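You operate a simulated robot arm through the tools that you are given. There is no shell and no other tool. Be economical: measure what you need, move in short steps, check, and stop when the job is done.

You are at the controls of a simulated robot arm. One attempt, no reset.

## Task
Scoop the spilt nuts into the pink pan and rake them level.
Fine: use the blue scoop and the white paddle; put scoop and paddle back where they were; nothing stays spilt. Set down upright: blue scoop, white paddle.
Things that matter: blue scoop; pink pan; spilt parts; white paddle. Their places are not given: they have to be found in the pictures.

It is judged by the outcome, as a careful person would: the job done as asked, and still so three seconds after it is handed in. It fails if anything else is knocked over, pushed out of place, dropped, spilled or broken.

## Robot
A 7-joint arm with a two-finger parallel gripper, fixed in place. Base frame: the origin is at the foot of the arm, x ahead of it, y to its left, z up; the work surface is at about z = 900. Readings come in mm, degrees, newtons and seconds.
Its first joint turns from -166.0 to 166.0 degrees. Payload 4.4 kg.
The tool frame sits at the grasp point between the pads (the TCP): z along the fingers, y along the line on which they close. The tips reach 23 mm beyond it. Largest opening 94 mm; finger width 38, thickness 10; the body of the gripper, 54 by 96 mm, starts 39 mm behind the TCP.
Orientation is told as [roll, pitch, yaw] about the base's x, y, z axes, in that order, counted from this pose: with the fingers straight down and closing along the base's y, the tool's x points along the base's -x, its y along +y and its z along -z.

## Interface
- The arm moves only by the tool step_arm. Its argument "increments" is a list of rows, each an object (a shift or turn left out is 0, a gripper value left out holds the last) with "dr": the turn, a rotation vector about the base's x, y, z in rad, a list of three; "translation": the shift along the base's x, y, z in mm, a list of three; "jaw": the opening, from 0 (shut) to 1 (fully open). In form: [{"dr": [wx, wy, wz], "translation": [x, y, z], "jaw": jaw}, ...]. A call has 1 to 12 rows; each row is the pose to reach, as a shift and turn from the pose commanded when the call began. Each row takes 0.2 s and may step no farther than 50 mm and 8.6 degrees from the row before; otherwise, or with a gripper value out of range, the whole call is refused. Where a pose cannot be reached the arm comes as near as it can. A force on the tool above 40 N (or 10 N above the force at the start of the call, whichever is more), or a blocked arm, ends the call early, and 0.2 s more pass. Each finger travels about 72 mm/s and halts on what it meets, pressing with about 28 N; the grip force reading is that of the motor and also rises with nothing between the fingers. The clock runs only during rows and for 0.2 s after the last one: add rows that repeat a pose to give the fingers time. The reply holds the time, the measured pose of the TCP, the force on the tool along the base axes, the opening and the grip force, in the units named above and with some noise, with the torque about the TCP (base axes, N m) and any sound that the robot's microphone picked up, and new pictures: "pictures" is both (left out), scene, wrist or none.
- Cameras (640 x 400 px; columns grow to the right, rows downward): "scene" is fixed at [220.2, 650.1, 1476.3]; the picture's right is [-0.69, -0.72, 0.00], its down [-0.43, 0.42, -0.80] and it looks along [0.58, -0.55, -0.60] (base axes); focal length 278 px, centre (320, 200). "wrist" rides on the gripper at [86, 16, -75] in the tool frame; the picture's right is [-0.18, 0.98, 0.00], its down [-0.58, -0.11, -0.81] and it looks along [-0.79, -0.15, 0.59] (tool axes); focal length 243 px, centre (320, 200).
- locate(camera, pixels): there is no depth. For up to 12 entries [column, row, z] of the newest picture of that camera ("zoom" is the newest enlarged one), the place [x, y] in the base frame at which the ray of that pixel passes the height z, good to about 3 mm. It takes no simulated time.
- enlarge(camera, box): a new picture of the part [left, top, right, bottom] of that camera's present view, enlarged. It takes no simulated time.
- finish_job(): hands the job in; it is judged then, once.

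Keep the steps short. Do not move on a guess: measure, check each grasp and each placing, and mend mistakes. In all there are 80 turns and 200 pictures (those below and enlarged ones count). Leave the gripper open and the arm clear of the work at the hand-in unless told otherwise, and finish with a single line.

The tools are called by a JSON object that holds its "method" and its "body". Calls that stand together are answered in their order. step_arm: Moves the arm, as the interface text tells. Its arguments: {"type":"object","properties":{"increments":{"type":"array","items":{"type":"object","properties":{"dr":{"type":"array","items":{"type":"number"}},"translation":{"type":"array","items":{"type":"number"}},"jaw":{"type":"number"}}}},"pictures":{"type":"string","enum":["both","scene","wrist","none"]}},"required":["increments"]} The other tools are called the same way: locate (camera, pixels) gives the place at which the rays of pixels pass given heights; enlarge (camera, box) takes an enlarged picture of a part of a camera's view; finish_job () hands the job in.

At the start:

```text
clock: 0.0
position: [571.6, 389.1, 1290.3]
ee_rot: [0.0, 0.0, 0.0]
contact_force: [-0.1, -0.5, 0.2]
ft_torque: [-0.02, 0.02, -0.02]
grip_width: 94.2
grasp_force: 0.1
```

scene: 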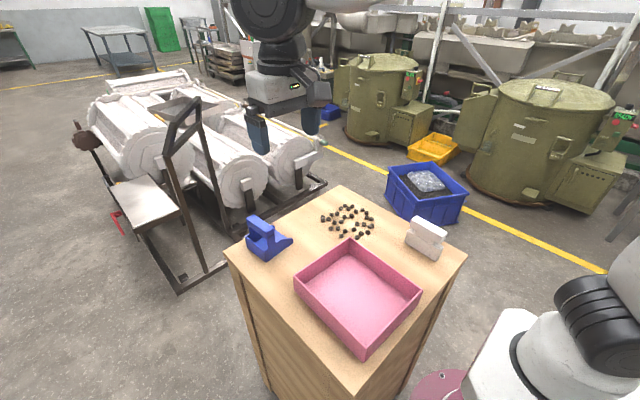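
wrist: 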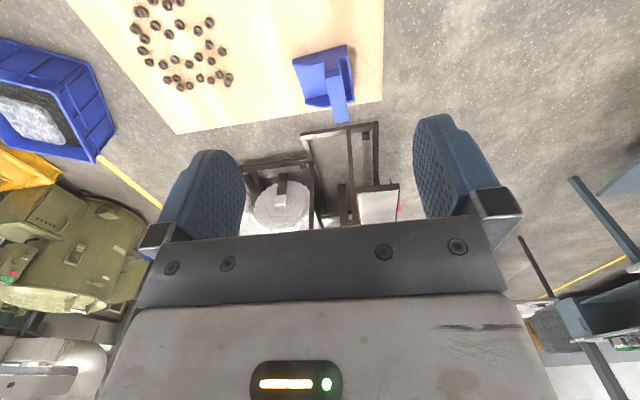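

I see a table with a blue scoop (~265,238), nuts (~348,222), a white paddle (~426,237) and a pink pan (~357,295). First I enlarge and measure them.

{"method": "enlarge", "body": {"camera": "scene", "box": [220, 180, 480, 360]}}

{"method": "enlarge", "body": {"camera": "scene", "box": [235, 200, 305, 270]}}

{"method": "enlarge", "body": {"camera": "scene", "box": [390, 200, 460, 270]}}

{"method": "locate", "body": {"camera": "scene", "pixels": [[227, 255, 900], [340, 186, 900], [466, 256, 900], [348, 398, 900], [325, 220, 900], [370, 235, 900], [350, 205, 900], [360, 235, 900], [408, 243, 900], [437, 258, 900], [265, 260, 900], [290, 240, 900]]}}

```text
2.22 times, centred on (350, 270) of scene
```

zoom: 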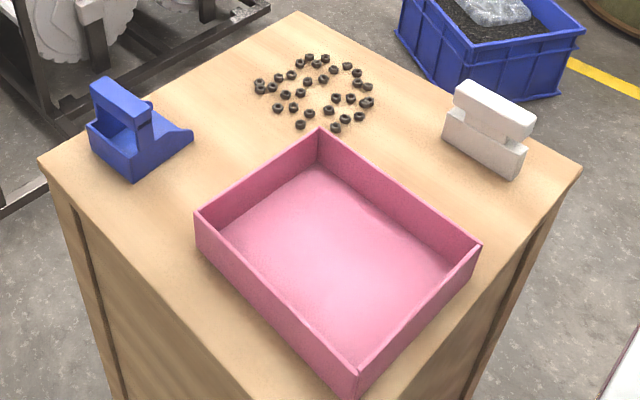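

```text
5.71 times, centred on (270, 235) of scene
```

zoom: 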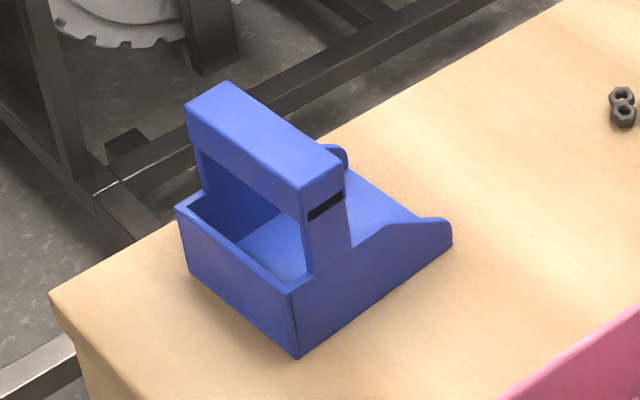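

```text
5.71 times, centred on (425, 235) of scene
```

zoom: 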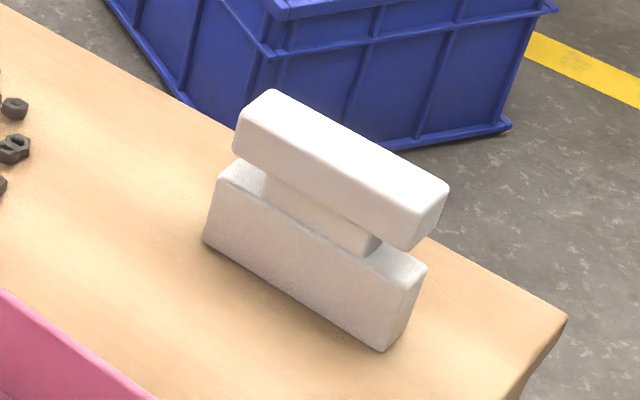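

```text
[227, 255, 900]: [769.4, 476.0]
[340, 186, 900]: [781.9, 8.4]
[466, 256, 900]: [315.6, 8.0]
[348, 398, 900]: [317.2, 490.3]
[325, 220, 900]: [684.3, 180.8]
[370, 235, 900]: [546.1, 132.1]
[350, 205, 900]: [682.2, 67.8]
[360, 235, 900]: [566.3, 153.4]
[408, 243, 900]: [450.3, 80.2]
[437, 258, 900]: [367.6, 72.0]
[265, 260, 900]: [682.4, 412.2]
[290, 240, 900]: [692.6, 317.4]
```

I locate key points of scoop and paddle at several candidate heights.

{"method": "locate", "body": {"camera": "scene", "pixels": [[266.2, 262.7, 900], [264.8, 250.8, 930], [245, 236.2, 930], [293.2, 242.9, 900], [266.5, 233.3, 970], [246.4, 218.4, 970], [252.9, 214.4, 970], [273.9, 227.7, 970], [266.5, 233.3, 980], [246.4, 218.4, 980], [252.9, 214.4, 980], [273.9, 227.7, 980]]}}

{"method": "locate", "body": {"camera": "scene", "pixels": [[404.6, 242, 900], [436.1, 261.6, 900], [440.8, 256.9, 900], [416.3, 215.8, 970], [447.5, 232.4, 970], [441.7, 237.3, 970], [411, 219.6, 970], [443.5, 246.4, 930], [436.5, 251, 930], [407.2, 229.8, 930]]}}

{"method": "locate", "body": {"camera": "scene", "pixels": [[365.3, 350.5, 950], [415, 279.2, 950], [349.5, 232, 950], [298.5, 276, 950], [300, 290, 900], [365.5, 362, 900], [350, 248, 905]]}}

```text
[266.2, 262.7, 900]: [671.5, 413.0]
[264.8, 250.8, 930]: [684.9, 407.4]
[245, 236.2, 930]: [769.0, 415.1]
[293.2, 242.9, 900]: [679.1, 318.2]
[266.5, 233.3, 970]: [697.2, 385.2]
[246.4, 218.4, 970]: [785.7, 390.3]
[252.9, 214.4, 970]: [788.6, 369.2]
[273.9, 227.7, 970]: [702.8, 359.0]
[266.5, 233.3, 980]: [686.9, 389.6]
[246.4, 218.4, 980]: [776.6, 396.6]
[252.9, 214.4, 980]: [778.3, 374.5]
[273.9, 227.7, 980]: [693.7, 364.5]
```

```text
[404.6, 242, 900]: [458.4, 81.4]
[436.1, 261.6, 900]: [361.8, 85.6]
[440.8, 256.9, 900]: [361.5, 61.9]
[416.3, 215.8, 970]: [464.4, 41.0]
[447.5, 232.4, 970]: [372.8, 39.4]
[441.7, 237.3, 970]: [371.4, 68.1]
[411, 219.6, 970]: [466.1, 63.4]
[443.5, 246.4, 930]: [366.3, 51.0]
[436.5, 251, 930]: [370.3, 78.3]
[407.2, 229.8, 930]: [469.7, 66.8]
```

```text
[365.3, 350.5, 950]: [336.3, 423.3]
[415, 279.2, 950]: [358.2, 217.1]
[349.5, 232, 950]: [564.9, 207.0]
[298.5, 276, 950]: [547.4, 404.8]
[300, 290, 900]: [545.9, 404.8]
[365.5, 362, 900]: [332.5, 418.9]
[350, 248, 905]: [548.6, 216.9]
```

The scoop spans x≈671–758, y≈318–413 with its mouth to −y and a handle bar at about y 385, z 985. The paddle is at about x 362–460, y 73. I move the hand over the area for a closer wrist view.

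{"method": "step_arm", "body": {"increments": [{"translation": [10, -20, -40]}, {"translation": [20, -40, -80]}, {"translation": [30, -60, -120]}, {"translation": [40, -75, -155]}, {"translation": [40, -85, -180]}, {"translation": [40, -85, -180]}], "pictures": "wrist"}}

{"method": "enlarge", "body": {"camera": "wrist", "box": [320, 0, 600, 175]}}

```text
clock: 1.4
position: [611.4, 303.7, 1110.6]
ee_rot: [0.0, 0.0, 0.0]
contact_force: [-0.1, 0.2, -0.2]
ft_torque: [-0.02, -0.01, -0.01]
grip_width: 93.8
grasp_force: 0.0
```

wrist: 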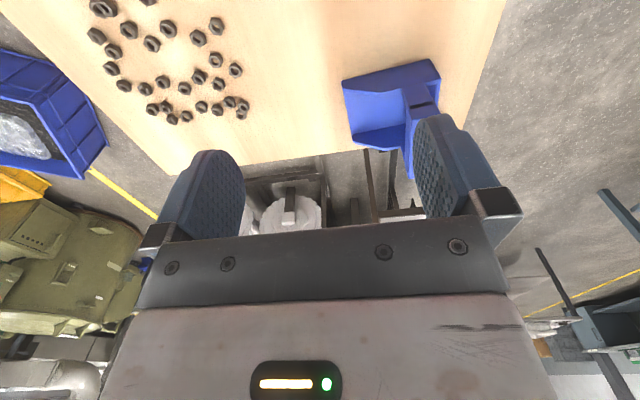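

```text
2.29 times, centred on (460, 88) of wrist
```

zoom: 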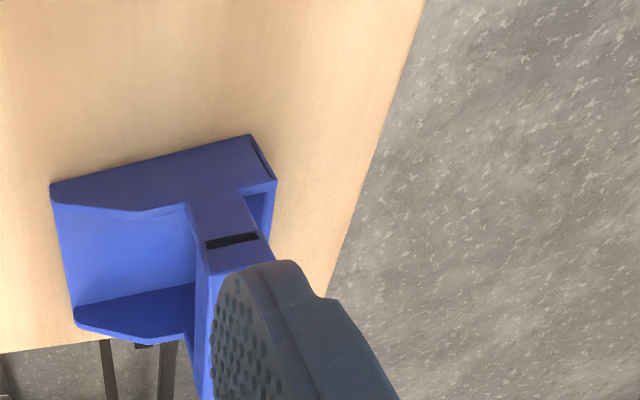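

{"method": "locate", "body": {"camera": "zoom", "pixels": [[205, 272, 980], [268, 258, 980], [205, 272, 990], [268, 258, 990], [205, 242, 965], [258, 235, 965], [50, 185, 900], [250, 134, 930], [277, 182, 930], [78, 325, 900], [250, 134, 900]]}}

{"method": "locate", "body": {"camera": "wrist", "pixels": [[103, 6, 900], [217, 25, 900], [243, 114, 900], [173, 119, 900], [96, 36, 900], [236, 69, 900], [123, 85, 900], [112, 69, 900]]}}

{"method": "enlarge", "body": {"camera": "scene", "box": [300, 190, 390, 250]}}

```text
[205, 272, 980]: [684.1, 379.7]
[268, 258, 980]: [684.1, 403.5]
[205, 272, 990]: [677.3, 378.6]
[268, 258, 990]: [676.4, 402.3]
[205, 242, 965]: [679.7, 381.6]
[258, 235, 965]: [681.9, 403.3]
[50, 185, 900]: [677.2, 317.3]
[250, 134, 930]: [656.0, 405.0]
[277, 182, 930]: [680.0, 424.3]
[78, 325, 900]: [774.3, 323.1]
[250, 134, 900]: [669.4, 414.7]
```

```text
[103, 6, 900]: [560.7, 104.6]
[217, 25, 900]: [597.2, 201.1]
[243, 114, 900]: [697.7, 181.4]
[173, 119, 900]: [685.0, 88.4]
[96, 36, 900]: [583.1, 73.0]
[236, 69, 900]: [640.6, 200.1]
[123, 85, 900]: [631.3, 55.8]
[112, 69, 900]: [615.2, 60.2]
```

```text
6.67 times, centred on (345, 220) of scene
```

zoom: 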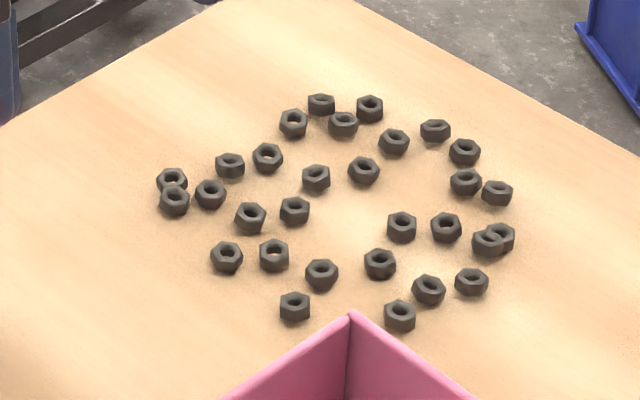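

The handle bar's centre is about (715, 389), top z≈1000. I move above it, stopping at z 1060 to check.

{"method": "step_arm", "body": {"increments": [{"translation": [35, 28, 0]}, {"translation": [70, 56, 0]}, {"translation": [103.5, 85, 0]}, {"translation": [103.5, 85, -40]}, {"translation": [103.5, 85, -60]}, {"translation": [103.5, 85, -60]}], "pictures": "both"}}

{"method": "enlarge", "body": {"camera": "scene", "box": [210, 160, 330, 270]}}

```text
clock: 2.8
position: [714.8, 388.8, 1052.5]
ee_rot: [-0.1, 0.0, 0.0]
contact_force: [-0.3, 0.8, 0.9]
ft_torque: [0.0, -0.03, 0.0]
grip_width: 94.0
grasp_force: 0.1
```

scene: 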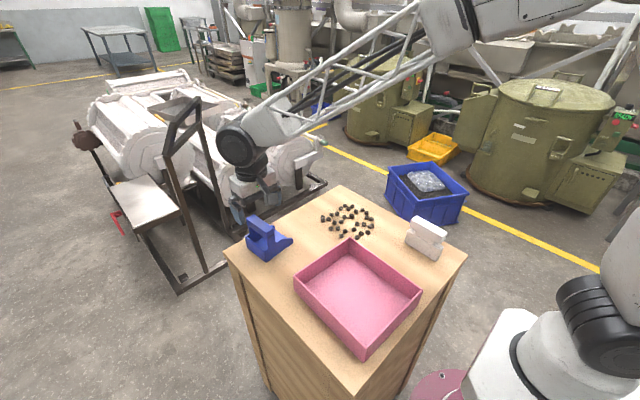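
wrist: 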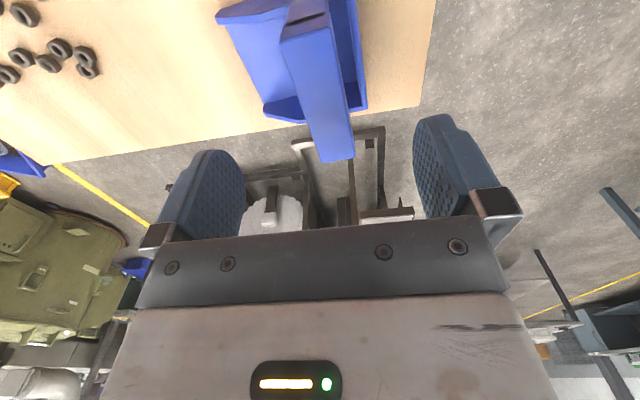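

```text
3.64 times, centred on (270, 215) of scene
```

zoom: 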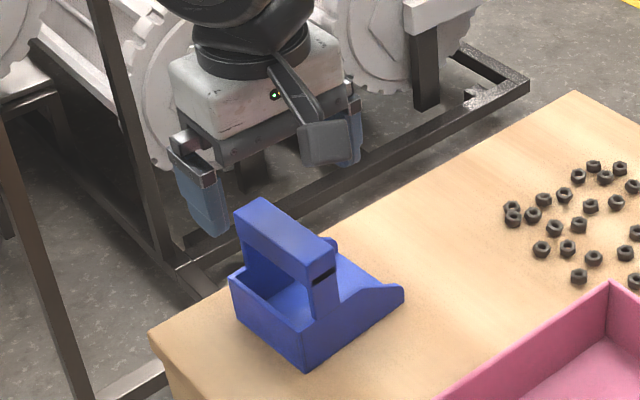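

{"method": "locate", "body": {"camera": "wrist", "pixels": [[281, 41, 1000], [328, 28, 1000], [318, 163, 1000], [354, 158, 1000], [281, 41, 990], [328, 28, 990], [318, 163, 990], [354, 158, 990]]}}

{"method": "locate", "body": {"camera": "zoom", "pixels": [[302, 268, 1000], [335, 245, 1000], [235, 213, 1000], [262, 198, 1000], [302, 268, 990], [335, 245, 990], [235, 213, 990], [262, 198, 990]]}}

```text
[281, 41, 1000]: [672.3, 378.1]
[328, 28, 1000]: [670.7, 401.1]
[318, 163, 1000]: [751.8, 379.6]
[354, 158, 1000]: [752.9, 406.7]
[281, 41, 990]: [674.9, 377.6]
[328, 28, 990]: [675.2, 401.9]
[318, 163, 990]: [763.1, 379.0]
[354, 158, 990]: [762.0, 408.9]
```

```text
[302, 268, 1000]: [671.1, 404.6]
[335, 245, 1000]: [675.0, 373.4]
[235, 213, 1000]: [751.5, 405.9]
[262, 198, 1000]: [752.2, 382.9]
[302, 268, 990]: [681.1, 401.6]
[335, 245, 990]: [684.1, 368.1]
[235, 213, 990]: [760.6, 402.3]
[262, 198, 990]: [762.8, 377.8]
```

Bar centre measured at (714, 391), top ≈ 998. I lower to z≈985 and close.

{"method": "step_arm", "body": {"increments": [{"translation": [0, 2, -35]}, {"translation": [0, 2, -66]}, {"translation": [0, 2, -66]}, {"translation": [0, 2, -66], "jaw": 0.5}, {"translation": [0, 2, -66], "jaw": 0}, {"translation": [0, 2, -66], "jaw": 0}, {"translation": [0, 2, -66], "jaw": 0}, {"translation": [0, 2, -66], "jaw": 0}], "pictures": "both"}}

```text
clock: 4.6
position: [713.9, 390.1, 984.0]
ee_rot: [0.0, 0.0, 0.0]
contact_force: [-0.2, -0.4, 0.9]
ft_torque: [-0.03, -0.06, -0.04]
grip_width: 25.4
grasp_force: 28.0
```

scene: 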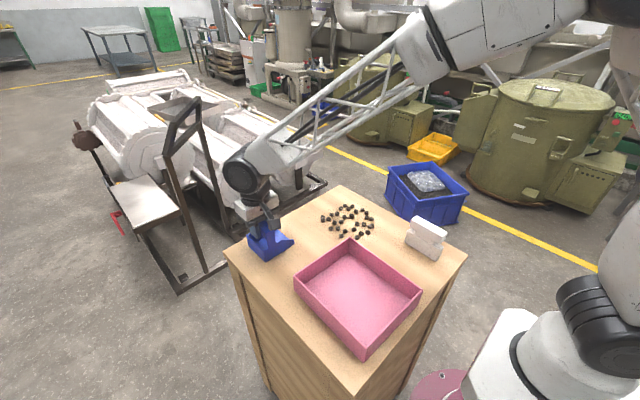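
wrist: 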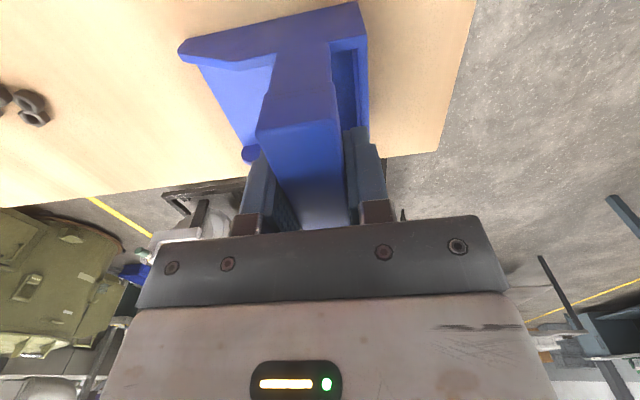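

Gripped (25.4 mm wide). I lift the scoop 60 mm and turn it −90° about z so its mouth faces −x, carrying it to the far side of the nuts.

{"method": "step_arm", "body": {"increments": [{"translation": [0, 0, 40]}, {"translation": [7, -21, 60], "dr": [0, 0, -0.1428]}, {"translation": [15, -43, 60], "dr": [0, 0, -0.2856]}, {"translation": [22, -64, 60], "dr": [0, 0, -0.4284]}, {"translation": [29, -85, 60], "dr": [0, 0, -0.5712]}, {"translation": [36, -106, 60], "dr": [0, 0, -0.714]}, {"translation": [44, -127, 60], "dr": [0, 0, -0.8568]}, {"translation": [51, -148, 60], "dr": [0, 0, -0.9996]}, {"translation": [58, -170, 60], "dr": [0, 0, -1.1424]}, {"translation": [65, -191, 60], "dr": [0, 0, -1.2852]}, {"translation": [72, -212, 60], "dr": [0, 0, -1.428]}, {"translation": [80, -233, 60], "dr": [0, 0, -1.5708]}], "pictures": "both"}}

{"method": "enlarge", "body": {"camera": "scene", "box": [270, 140, 430, 260]}}

```text
clock: 7.2
position: [797.6, 156.6, 1041.7]
ee_rot: [0.0, 0.0, -90.1]
contact_force: [-0.3, 0.5, -1.4]
ft_torque: [0.0, 0.01, 0.0]
grip_width: 25.7
grasp_force: 27.9
```

scene: 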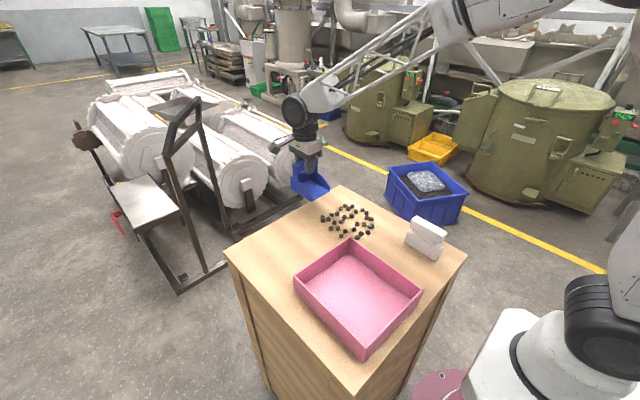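
wrist: 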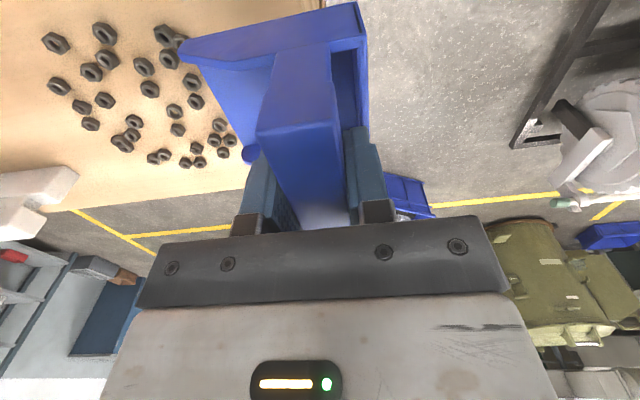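

```text
3.33 times, centred on (350, 200) of scene
```

zoom: 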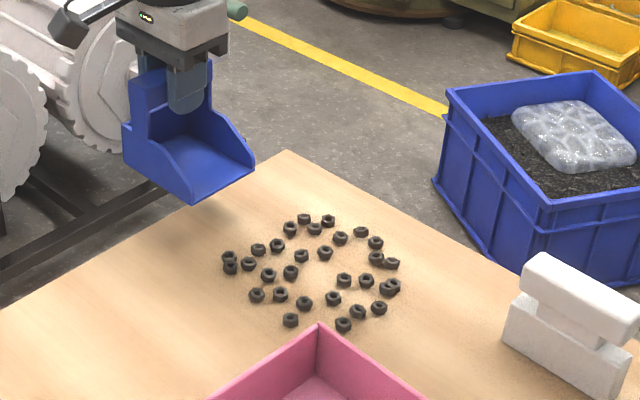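

Lip is at x≈725, spanning y≈113–200. I tilt the nose down ~3° and lower until the lip just touches the table.

{"method": "step_arm", "body": {"increments": [{"translation": [0, 0, -30], "dr": [0, -0.05, 0]}, {"translation": [0, 0, -50], "dr": [0, -0.05, 0]}, {"translation": [0, 0, -55], "dr": [0, -0.05, 0]}, {"translation": [0, 0, -57], "dr": [0, -0.05, 0]}, {"translation": [0, 0, -57], "dr": [0, -0.05, 0]}], "pictures": "scene"}}

{"method": "enlarge", "body": {"camera": "scene", "box": [280, 160, 400, 240]}}

```text
clock: 8.4
position: [796.8, 157.0, 986.2]
ee_rot: [3.0, 0.1, -90.0]
contact_force: [5.2, 1.0, 14.4]
ft_torque: [-0.01, 0.61, 0.01]
grip_width: 25.8
grasp_force: 28.0
```

scene: 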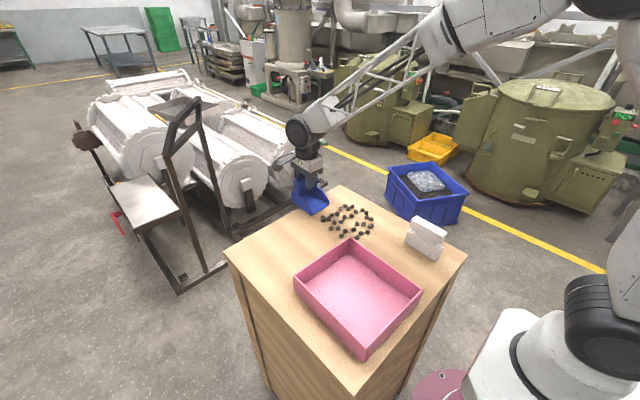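

```text
5.00 times, centred on (340, 200) of scene
```

zoom: 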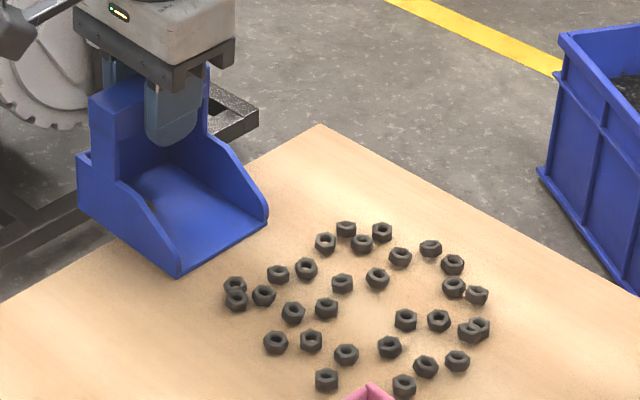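

Contact made (14 N). I ease up 0.7 mm and drive 60 mm in −x to test if nuts ride over the lip.

{"method": "step_arm", "body": {"increments": [{"translation": [-10, 0, 0.7]}, {"translation": [-30, 0, 0.7]}, {"translation": [-50, 0, 0.7]}, {"translation": [-70, 0, 0.7]}], "pictures": "scene"}}

{"method": "enlarge", "body": {"camera": "scene", "box": [280, 160, 400, 240]}}

```text
clock: 9.4
position: [725.7, 156.7, 986.9]
ee_rot: [2.8, -0.1, -90.0]
contact_force: [0.6, -0.3, -1.9]
ft_torque: [0.02, 0.0, 0.02]
grip_width: 26.1
grasp_force: 28.4
```

scene: 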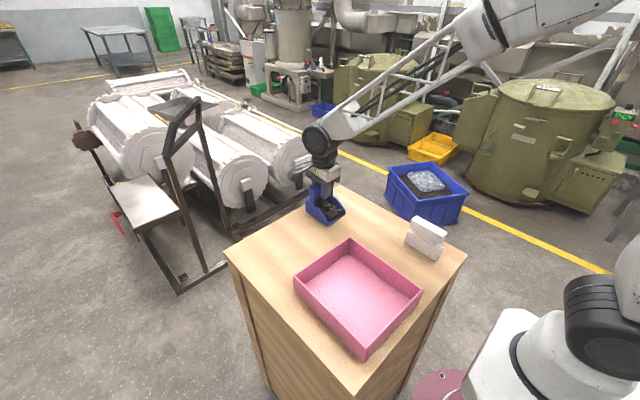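

```text
5.00 times, centred on (340, 200) of scene
```

zoom: 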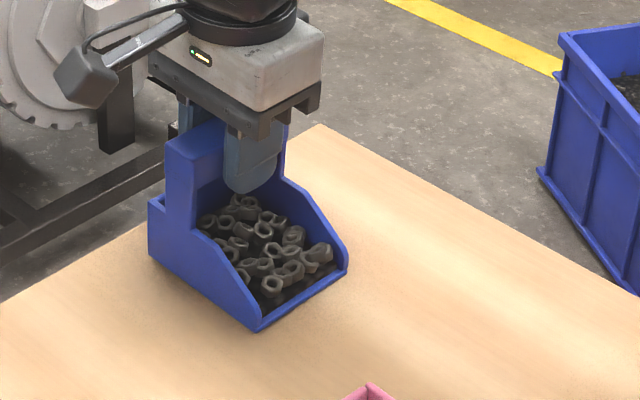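

All nuts appear to have gone into the scoop at once. I tilt the nose up ~14° while lifting, then check the table for leftovers.

{"method": "step_arm", "body": {"increments": [{"translation": [0, 0, 5], "dr": [0, 0.1, 0]}, {"translation": [0, 0, 20], "dr": [0, 0.2, 0]}, {"translation": [0, 0, 50], "dr": [0, 0.3, 0]}, {"translation": [0, 0, 90], "dr": [0, 0.3, 0]}, {"translation": [0, 0, 120], "dr": [0, 0.3, 0]}, {"translation": [0, 0, 120], "dr": [0, 0.3, 0]}], "pictures": "both"}}

{"method": "enlarge", "body": {"camera": "scene", "box": [250, 120, 450, 250]}}

```text
clock: 10.8
position: [724.1, 155.7, 1109.9]
ee_rot: [-14.4, 0.0, -90.0]
contact_force: [0.0, -0.4, -1.2]
ft_torque: [0.02, -0.06, 0.0]
grip_width: 26.1
grasp_force: 27.9
```

scene: 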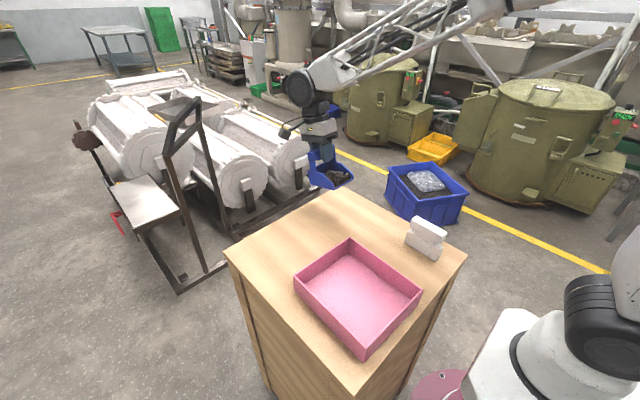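
wrist: 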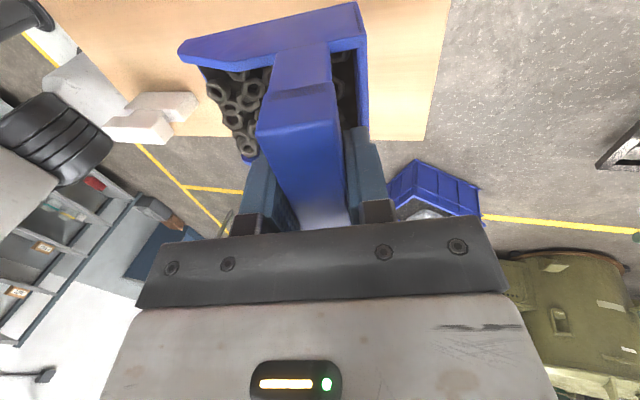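

```text
3.08 times, centred on (350, 185) of scene
```

zoom: 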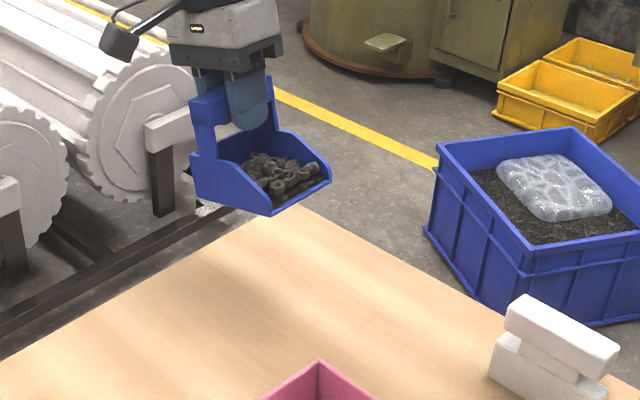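

The table looks clear. I carry the level, nose‑up scoop over the pan at z≈1110.

{"method": "step_arm", "body": {"increments": [{"translation": [-38, 26, 0]}, {"translation": [-76, 52, 0]}, {"translation": [-114, 78, 0]}, {"translation": [-152, 104, 0]}, {"translation": [-190, 130, 0]}, {"translation": [-225, 155, 0]}, {"translation": [-225, 155, 0]}], "pictures": "both"}}

{"method": "locate", "body": {"camera": "scene", "pixels": [[360, 284, 905], [325, 197, 900]]}}

```text
clock: 12.4
position: [500.4, 313.5, 1107.8]
ee_rot: [-14.3, -0.1, -90.1]
contact_force: [0.1, -0.1, -2.5]
ft_torque: [0.03, -0.05, 0.01]
grip_width: 26.0
grasp_force: 28.5
```

scene: 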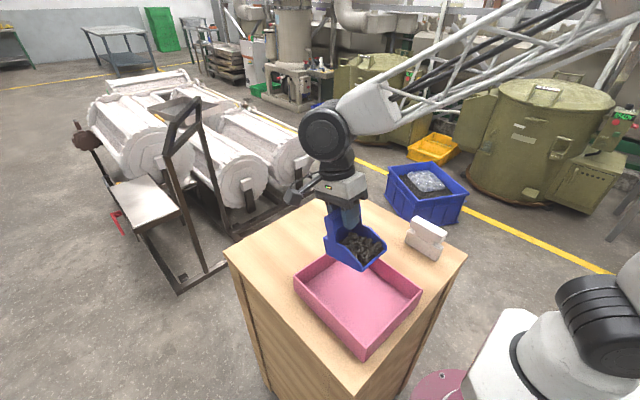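
wrist: 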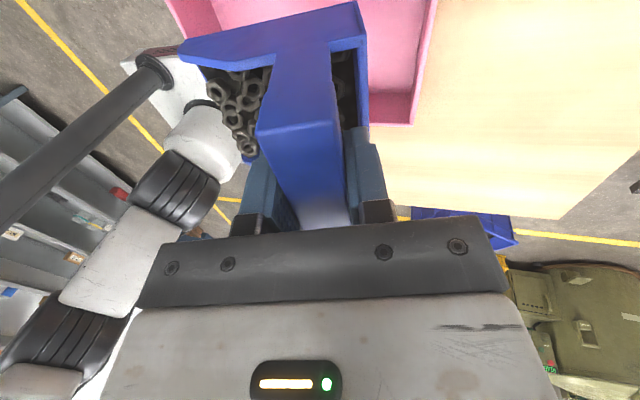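

```text
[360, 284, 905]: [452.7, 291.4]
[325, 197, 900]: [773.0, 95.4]
```

I lower and tip the scoop over the pan, sweeping in y as it pours to spread the nuts.

{"method": "step_arm", "body": {"increments": [{"translation": [-15, -20, -20], "dr": [0, -0.14, 0]}, {"translation": [-30, -35, -35], "dr": [0, -0.28, 0]}, {"translation": [-40, -35, -45], "dr": [0, -0.42, 0]}, {"translation": [-50, -35, -52], "dr": [0, -0.56, 0]}, {"translation": [-55, -35, -58], "dr": [0, -0.7, 0]}, {"translation": [-58, -25, -62], "dr": [0, -0.82, 0]}, {"translation": [-60, -10, -66], "dr": [0, -0.92, 0]}, {"translation": [-60, 5, -66], "dr": [0, -1.02, 0]}, {"translation": [-60, 20, -66], "dr": [0, -1.12, 0]}, {"translation": [-60, 35, -66], "dr": [0, -1.2, 0]}, {"translation": [-60, 35, -66], "dr": [0, -1.2, 0]}], "pictures": "both"}}

{"method": "enlarge", "body": {"camera": "scene", "box": [270, 200, 450, 370]}}

```text
clock: 14.3
position: [460.2, 340.3, 1009.2]
ee_rot: [41.0, -4.2, -89.8]
contact_force: [-1.9, 1.9, 12.2]
ft_torque: [0.53, 0.26, -0.02]
grip_width: 25.8
grasp_force: 27.8
stopped in row 9: the force on the tool passed its limit at 117 N (the readings are from after the stop); the commanded pose is now the measured one
```

scene: 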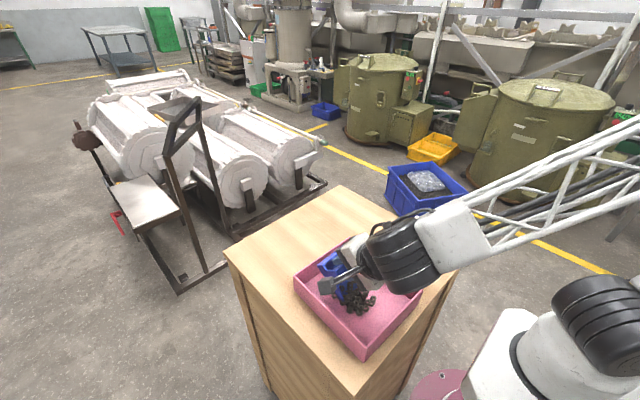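
wrist: 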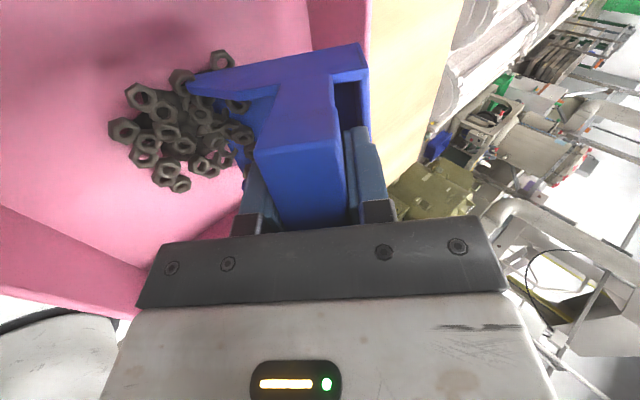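

```text
2.35 times, centred on (360, 285) of scene
```

zoom: 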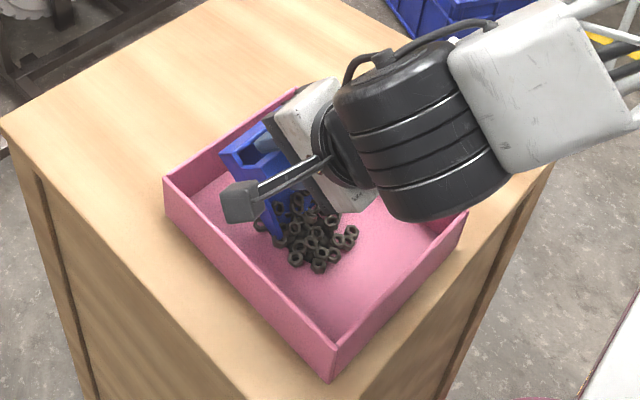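

The tilting arm sagged and the lip pressed the pan's floor; the nuts are out in the pan. I raise straight up gently and check.

{"method": "step_arm", "body": {"increments": [{"translation": [0, 0, 15]}, {"translation": [0, 0, 40]}, {"translation": [0, -5, 70]}, {"translation": [0, -10, 100]}, {"translation": [0, -10, 100]}], "pictures": "both"}}

{"method": "enlarge", "body": {"camera": "scene", "box": [270, 200, 450, 370]}}

```text
clock: 15.5
position: [461.0, 328.5, 1108.2]
ee_rot: [40.9, -4.4, -89.8]
contact_force: [0.6, -0.6, -1.9]
ft_torque: [-0.02, 0.03, -0.03]
grip_width: 25.4
grasp_force: 28.0
```

scene: 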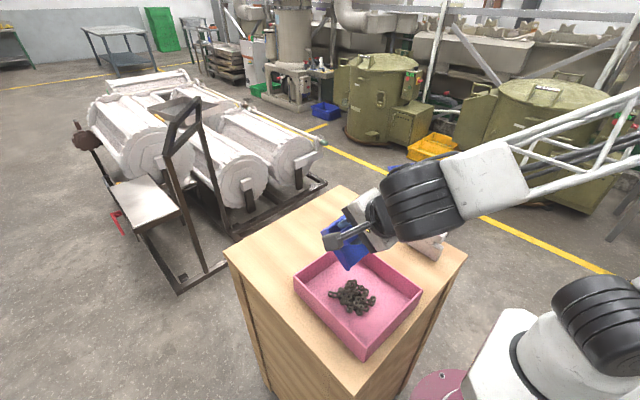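
wrist: 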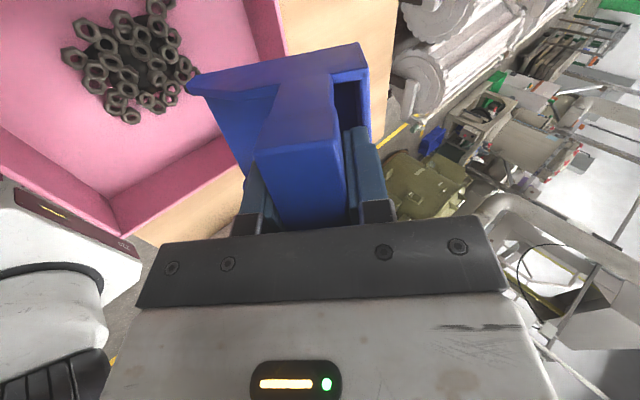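

```text
2.35 times, centred on (360, 285) of scene
```

zoom: 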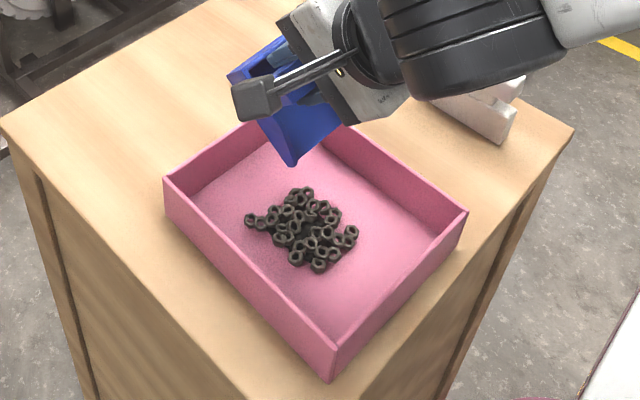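

The nuts lie in the pan. I level the scoop in place, moving a bit to +x, and inspect how it sits in the grip.

{"method": "step_arm", "body": {"increments": [{"dr": [0.0147, 0.1434, -0.0055], "translation": [10, 0, 0]}, {"dr": [0.0295, 0.287, -0.011], "translation": [20, 0, 0]}, {"dr": [0.0442, 0.43, -0.0165], "translation": [30, 0, 0]}, {"dr": [0.059, 0.573, -0.022], "translation": [40, 0, 0]}, {"dr": [0.0737, 0.716, -0.0275], "translation": [50, 0, 0]}, {"dr": [0.0737, 0.716, -0.0275], "translation": [50, 0, 0]}], "pictures": "both"}}

{"method": "enlarge", "body": {"camera": "scene", "box": [280, 170, 460, 370]}}

```text
clock: 16.9
position: [511.7, 329.4, 1109.3]
ee_rot: [-0.2, 0.3, -89.8]
contact_force: [-0.1, 0.3, -1.0]
ft_torque: [0.02, 0.0, 0.0]
grip_width: 25.6
grasp_force: 28.5
```

scene: 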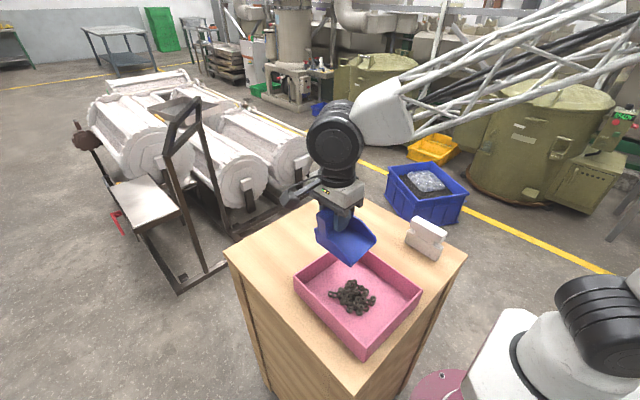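
wrist: 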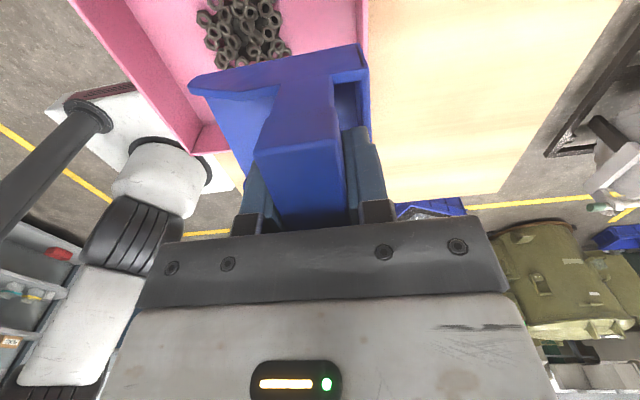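

```text
2.00 times, centred on (370, 270) of scene
```

zoom: 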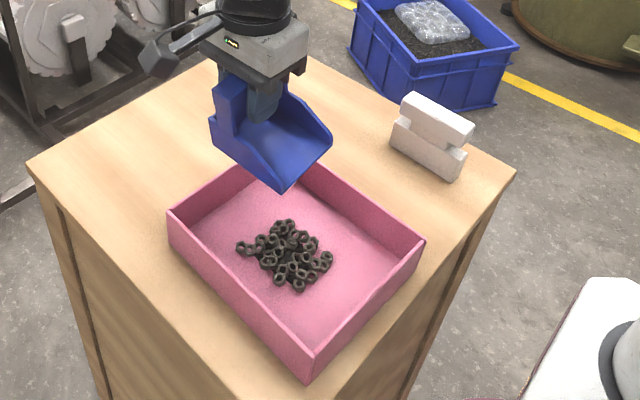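

The scoop is empty. It slid ~15 mm along its bar in the grip. I turn back to yaw 0 and hover above its home to measure.

{"method": "step_arm", "body": {"increments": [{"translation": [17, 5, 0], "dr": [0, 0, 0.1428]}, {"translation": [34, 11, 0], "dr": [0, 0, 0.2856]}, {"translation": [51, 17, 0], "dr": [0, 0, 0.4284]}, {"translation": [68, 22, 0], "dr": [0, 0, 0.5712]}, {"translation": [85, 28, 0], "dr": [0, 0, 0.714]}, {"translation": [102, 34, 0], "dr": [0, 0, 0.8568]}, {"translation": [119, 39, 0], "dr": [0, 0, 0.9996]}, {"translation": [136, 45, 0], "dr": [0, 0, 1.1424]}, {"translation": [153, 51, 0], "dr": [0, 0, 1.2852]}, {"translation": [170, 56, 0], "dr": [0, 0, 1.428]}, {"translation": [188, 62, -40], "dr": [-0.003, 0.003, 1.567]}, {"translation": [188, 62, -60], "dr": [-0.003, 0.003, 1.567]}], "pictures": "both"}}

{"method": "enlarge", "body": {"camera": "scene", "box": [215, 180, 335, 280]}}

```text
clock: 19.5
position: [699.2, 391.5, 1048.9]
ee_rot: [-0.3, 0.1, 0.0]
contact_force: [0.7, 0.3, -1.1]
ft_torque: [-0.03, -0.02, -0.02]
grip_width: 25.6
grasp_force: 28.0
```

scene: 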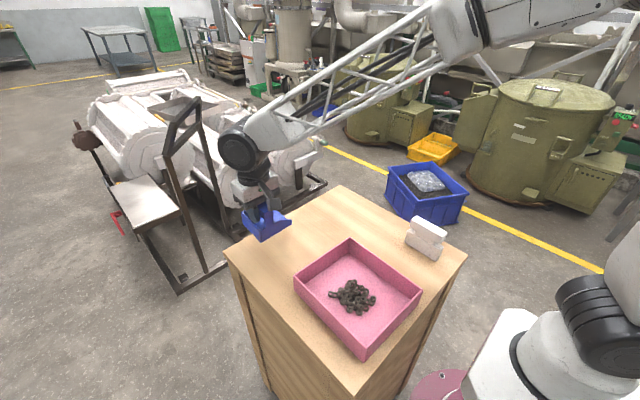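
wrist: 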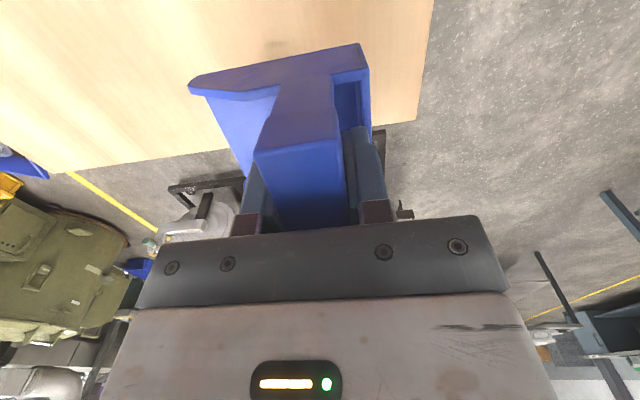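

```text
4.00 times, centred on (275, 230) of scene
```

zoom: 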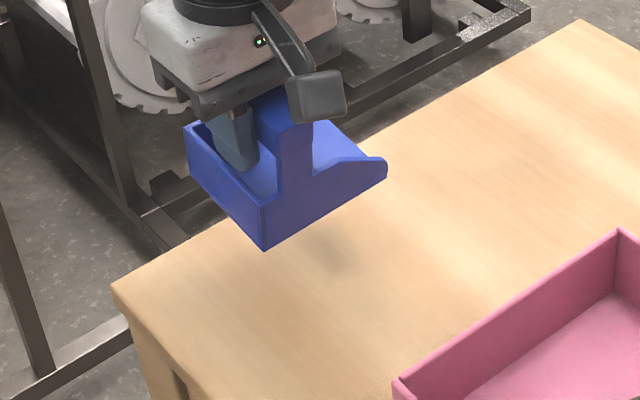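

{"method": "locate", "body": {"camera": "zoom", "pixels": [[264, 250, 950], [264, 250, 960], [264, 250, 970], [386, 176, 950], [386, 176, 960], [386, 176, 970], [261, 210, 1000], [187, 130, 1000], [187, 168, 960]]}}

{"method": "locate", "body": {"camera": "wrist", "pixels": [[358, 43, 950], [358, 43, 960], [358, 43, 970], [190, 80, 950], [190, 80, 960], [190, 80, 970], [369, 75, 1000]]}}

```text
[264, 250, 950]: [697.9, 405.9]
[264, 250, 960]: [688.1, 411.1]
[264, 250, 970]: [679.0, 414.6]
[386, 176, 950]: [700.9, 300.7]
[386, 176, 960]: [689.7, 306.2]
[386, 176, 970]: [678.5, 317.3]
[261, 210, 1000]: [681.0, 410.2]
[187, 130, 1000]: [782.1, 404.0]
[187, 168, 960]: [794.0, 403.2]
```

```text
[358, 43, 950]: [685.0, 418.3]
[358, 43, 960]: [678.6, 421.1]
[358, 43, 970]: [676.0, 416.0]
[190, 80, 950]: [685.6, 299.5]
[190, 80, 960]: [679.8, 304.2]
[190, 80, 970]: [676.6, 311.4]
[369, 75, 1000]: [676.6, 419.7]
```

Triangulation shows the near bottom edge at x≈677, z≈970, with the far side raised by some 8–10° in the grip. I counter‑tilt about y by +0.13 rad and look again.

{"method": "step_arm", "body": {"increments": [{"dr": [0, 0.07, 0], "translation": [3, 0, 0]}, {"dr": [0, 0.13, 0], "translation": [6, 0, 0]}, {"dr": [0, 0.13, 0], "translation": [6, 0, 0]}], "pictures": "wrist"}}

{"method": "enlarge", "body": {"camera": "scene", "box": [235, 200, 305, 270]}}

```text
clock: 20.3
position: [706.2, 391.3, 1048.1]
ee_rot: [-0.3, 7.7, -0.1]
contact_force: [-0.1, 0.0, -0.7]
ft_torque: [-0.04, -0.03, -0.01]
grip_width: 25.6
grasp_force: 28.4
```

wrist: 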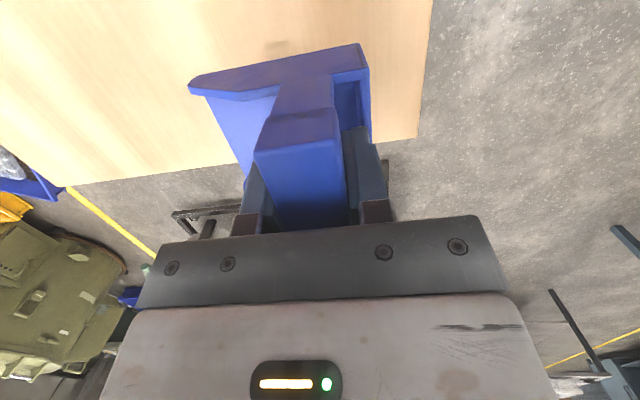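

```text
5.71 times, centred on (270, 235) of scene
```

zoom: 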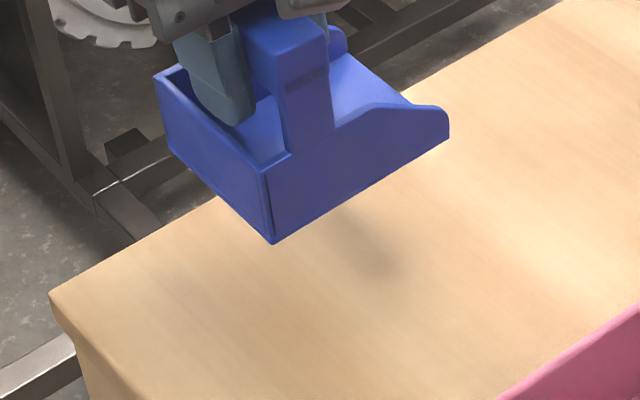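

The back edge slope still shows the far side high (0.88 vs 0.735 at home); I add 0.09 rad more.

{"method": "step_arm", "body": {"increments": [{"dr": [0, 0.05, 0], "translation": [2, 0, 0]}, {"dr": [0, 0.09, 0], "translation": [4, 0, -20]}, {"dr": [0, 0.09, 0], "translation": [4, 0, -40]}, {"dr": [0, 0.09, 0], "translation": [4, 0, -40]}], "pictures": "wrist"}}

{"method": "enlarge", "body": {"camera": "scene", "box": [235, 200, 305, 270]}}

```text
clock: 21.3
position: [709.0, 392.4, 1008.9]
ee_rot: [-0.3, 12.7, -0.1]
contact_force: [-0.4, -0.1, -0.9]
ft_torque: [0.02, 0.01, 0.02]
grip_width: 25.5
grasp_force: 28.5
```

wrist: 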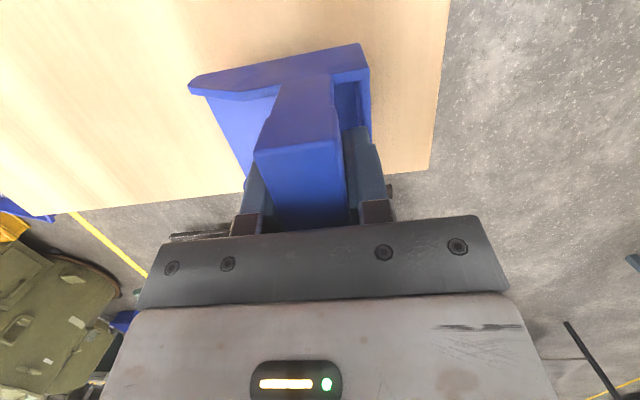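

```text
5.71 times, centred on (270, 235) of scene
```

zoom: 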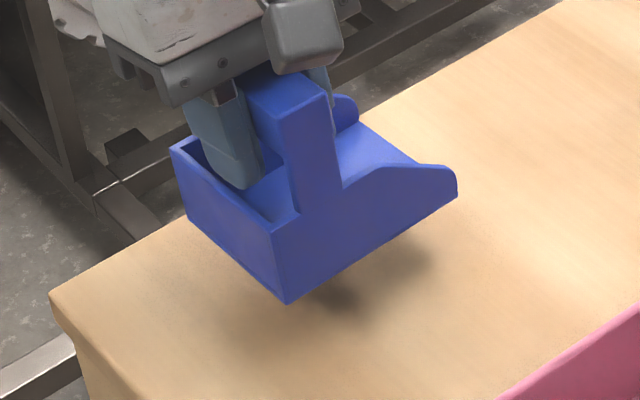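

{"method": "locate", "body": {"camera": "zoom", "pixels": [[285, 304, 920], [285, 304, 930], [285, 304, 940], [272, 230, 960], [272, 230, 970], [272, 230, 980], [457, 192, 920], [457, 192, 930], [457, 192, 940], [170, 145, 960], [170, 145, 970], [188, 212, 930]]}}

{"method": "locate", "body": {"camera": "wrist", "pixels": [[358, 43, 920], [358, 43, 930], [358, 43, 940], [369, 74, 960], [369, 74, 970], [369, 74, 980], [190, 82, 920], [190, 82, 930], [190, 82, 940]]}}

```text
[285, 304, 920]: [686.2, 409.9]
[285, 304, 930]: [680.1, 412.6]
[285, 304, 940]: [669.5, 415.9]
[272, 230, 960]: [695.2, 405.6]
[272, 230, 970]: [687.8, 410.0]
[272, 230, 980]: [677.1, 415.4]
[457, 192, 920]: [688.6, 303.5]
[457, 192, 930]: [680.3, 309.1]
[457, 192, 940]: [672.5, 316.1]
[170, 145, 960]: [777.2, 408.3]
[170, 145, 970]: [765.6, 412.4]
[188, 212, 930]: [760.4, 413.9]
```

```text
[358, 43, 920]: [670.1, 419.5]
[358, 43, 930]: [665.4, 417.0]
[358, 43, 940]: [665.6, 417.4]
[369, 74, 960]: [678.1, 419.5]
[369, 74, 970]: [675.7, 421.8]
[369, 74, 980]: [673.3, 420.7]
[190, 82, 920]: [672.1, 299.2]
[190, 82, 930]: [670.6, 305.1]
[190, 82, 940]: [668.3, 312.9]
```

Triangulating both views shows I over‑tilted by ~4°. I back off 0.08 rad, shift (−2, −2) and lower to just above the table.

{"method": "step_arm", "body": {"increments": [{"dr": [0, -0.08, 0], "translation": [-2, -2, -10]}, {"dr": [0, -0.08, 0], "translation": [-2, -2, -24]}, {"dr": [0, -0.08, 0], "translation": [-2, -2, -32]}, {"dr": [0, -0.08, 0], "translation": [-2, -2, -32]}], "pictures": "wrist"}}

{"method": "enlarge", "body": {"camera": "scene", "box": [235, 200, 305, 270]}}

```text
clock: 22.3
position: [706.6, 389.8, 976.2]
ee_rot: [-0.3, 8.2, -0.1]
contact_force: [0.0, 0.0, -0.6]
ft_torque: [0.04, 0.02, 0.01]
grip_width: 25.8
grasp_force: 28.1
```

wrist: 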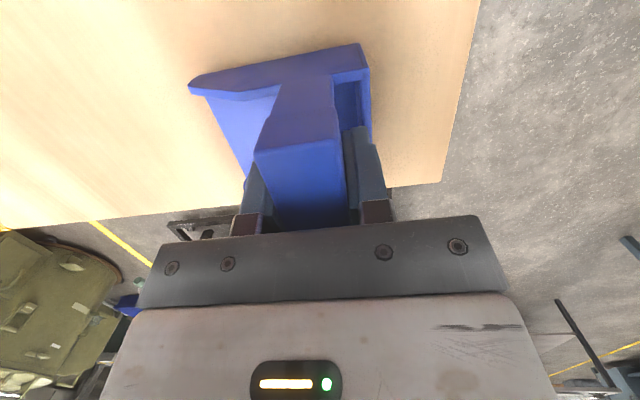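

```text
5.71 times, centred on (270, 235) of scene
```

zoom: 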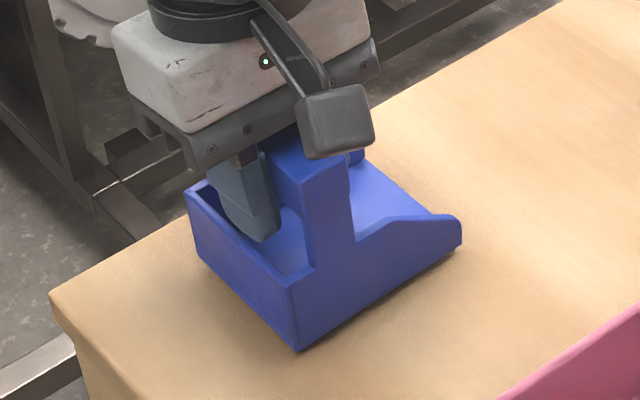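

Corner matches home in x; lip and far edge suggest home had ~2.5° yaw. I apply yaw +0.045 and lower to contact.

{"method": "step_arm", "body": {"increments": [{"dr": [0, 0, 0.045], "translation": [1, 1.5, 0]}, {"dr": [0, 0, 0.045], "translation": [1, 1.5, -3]}, {"dr": [0, 0, 0.045], "translation": [1, 1.5, -5]}, {"dr": [0, 0, 0.045], "translation": [1, 1.5, -6]}, {"dr": [0, 0, 0.045], "translation": [1, 1.5, -6]}], "pictures": "wrist"}}

{"method": "enlarge", "body": {"camera": "scene", "box": [235, 200, 305, 270]}}

```text
clock: 23.5
position: [708.4, 391.8, 971.0]
ee_rot: [-0.2, 8.1, 2.5]
contact_force: [-0.5, -0.5, 4.9]
ft_torque: [0.19, 0.29, 0.01]
grip_width: 25.6
grasp_force: 28.0
```

wrist: 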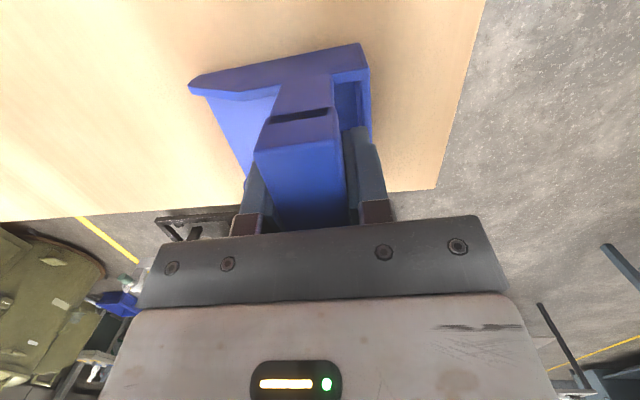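

```text
5.71 times, centred on (270, 235) of scene
```

zoom: 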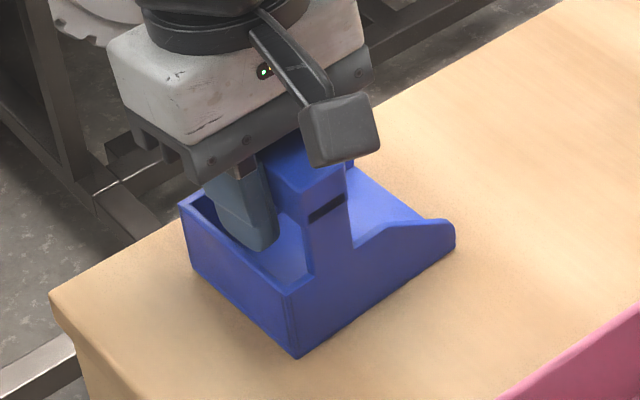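

Within ~1 mm of the home picture and resting (5 N). I settle 0.5 mm and open the fingers, then retreat upward.

{"method": "step_arm", "body": {"increments": [{"translation": [0, 0, -1]}, {"translation": [0, 0, -1], "jaw": 0.45}, {"translation": [0, 0, -1], "jaw": 0.7}, {"translation": [0, 0, -1], "jaw": 0.7}, {"translation": [0, 0, 1], "jaw": 0.7}, {"translation": [0, 0, 40], "jaw": 0.7}, {"translation": [0, 0, 85], "jaw": 0.7}, {"translation": [0, 0, 130], "jaw": 0.7}, {"translation": [0, 0, 130], "jaw": 0.7}], "pictures": "wrist"}}

{"method": "enlarge", "body": {"camera": "scene", "box": [235, 200, 305, 270]}}

```text
clock: 25.5
position: [706.1, 391.2, 1102.9]
ee_rot: [-0.4, 8.2, 2.3]
contact_force: [0.2, -0.9, -0.4]
ft_torque: [-0.02, 0.0, 0.0]
grip_width: 65.9
grasp_force: 0.0
```

wrist: 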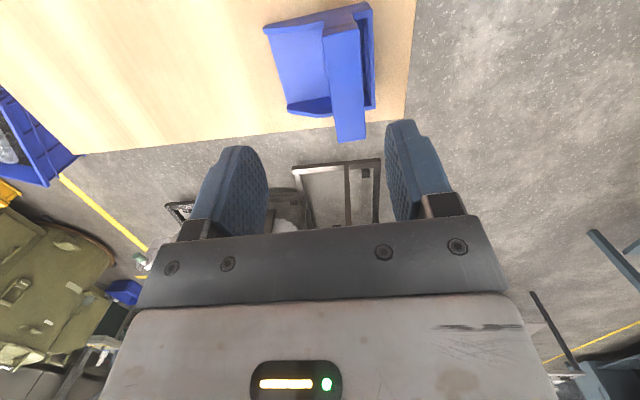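

```text
5.71 times, centred on (270, 235) of scene
```

zoom: 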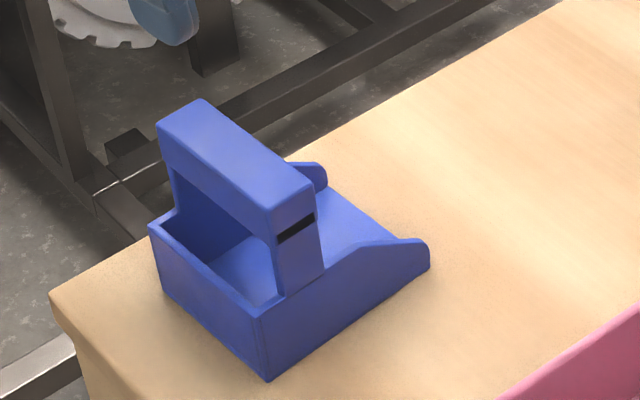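

{"method": "locate", "body": {"camera": "zoom", "pixels": [[270, 380, 900], [430, 265, 900], [298, 358, 900], [452, 245, 900], [150, 225, 940], [177, 207, 940]]}}

{"method": "locate", "body": {"camera": "wrist", "pixels": [[325, 35, 1000], [357, 29, 1000], [340, 142, 1000], [366, 140, 1000], [263, 27, 900], [367, 3, 900]]}}

```text
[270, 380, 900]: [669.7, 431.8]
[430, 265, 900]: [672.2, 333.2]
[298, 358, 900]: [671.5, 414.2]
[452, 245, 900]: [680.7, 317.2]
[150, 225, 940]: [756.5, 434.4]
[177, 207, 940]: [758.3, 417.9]
```

```text
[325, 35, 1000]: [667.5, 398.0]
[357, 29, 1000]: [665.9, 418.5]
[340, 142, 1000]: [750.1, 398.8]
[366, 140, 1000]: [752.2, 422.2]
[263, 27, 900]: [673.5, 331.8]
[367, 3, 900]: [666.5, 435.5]
```

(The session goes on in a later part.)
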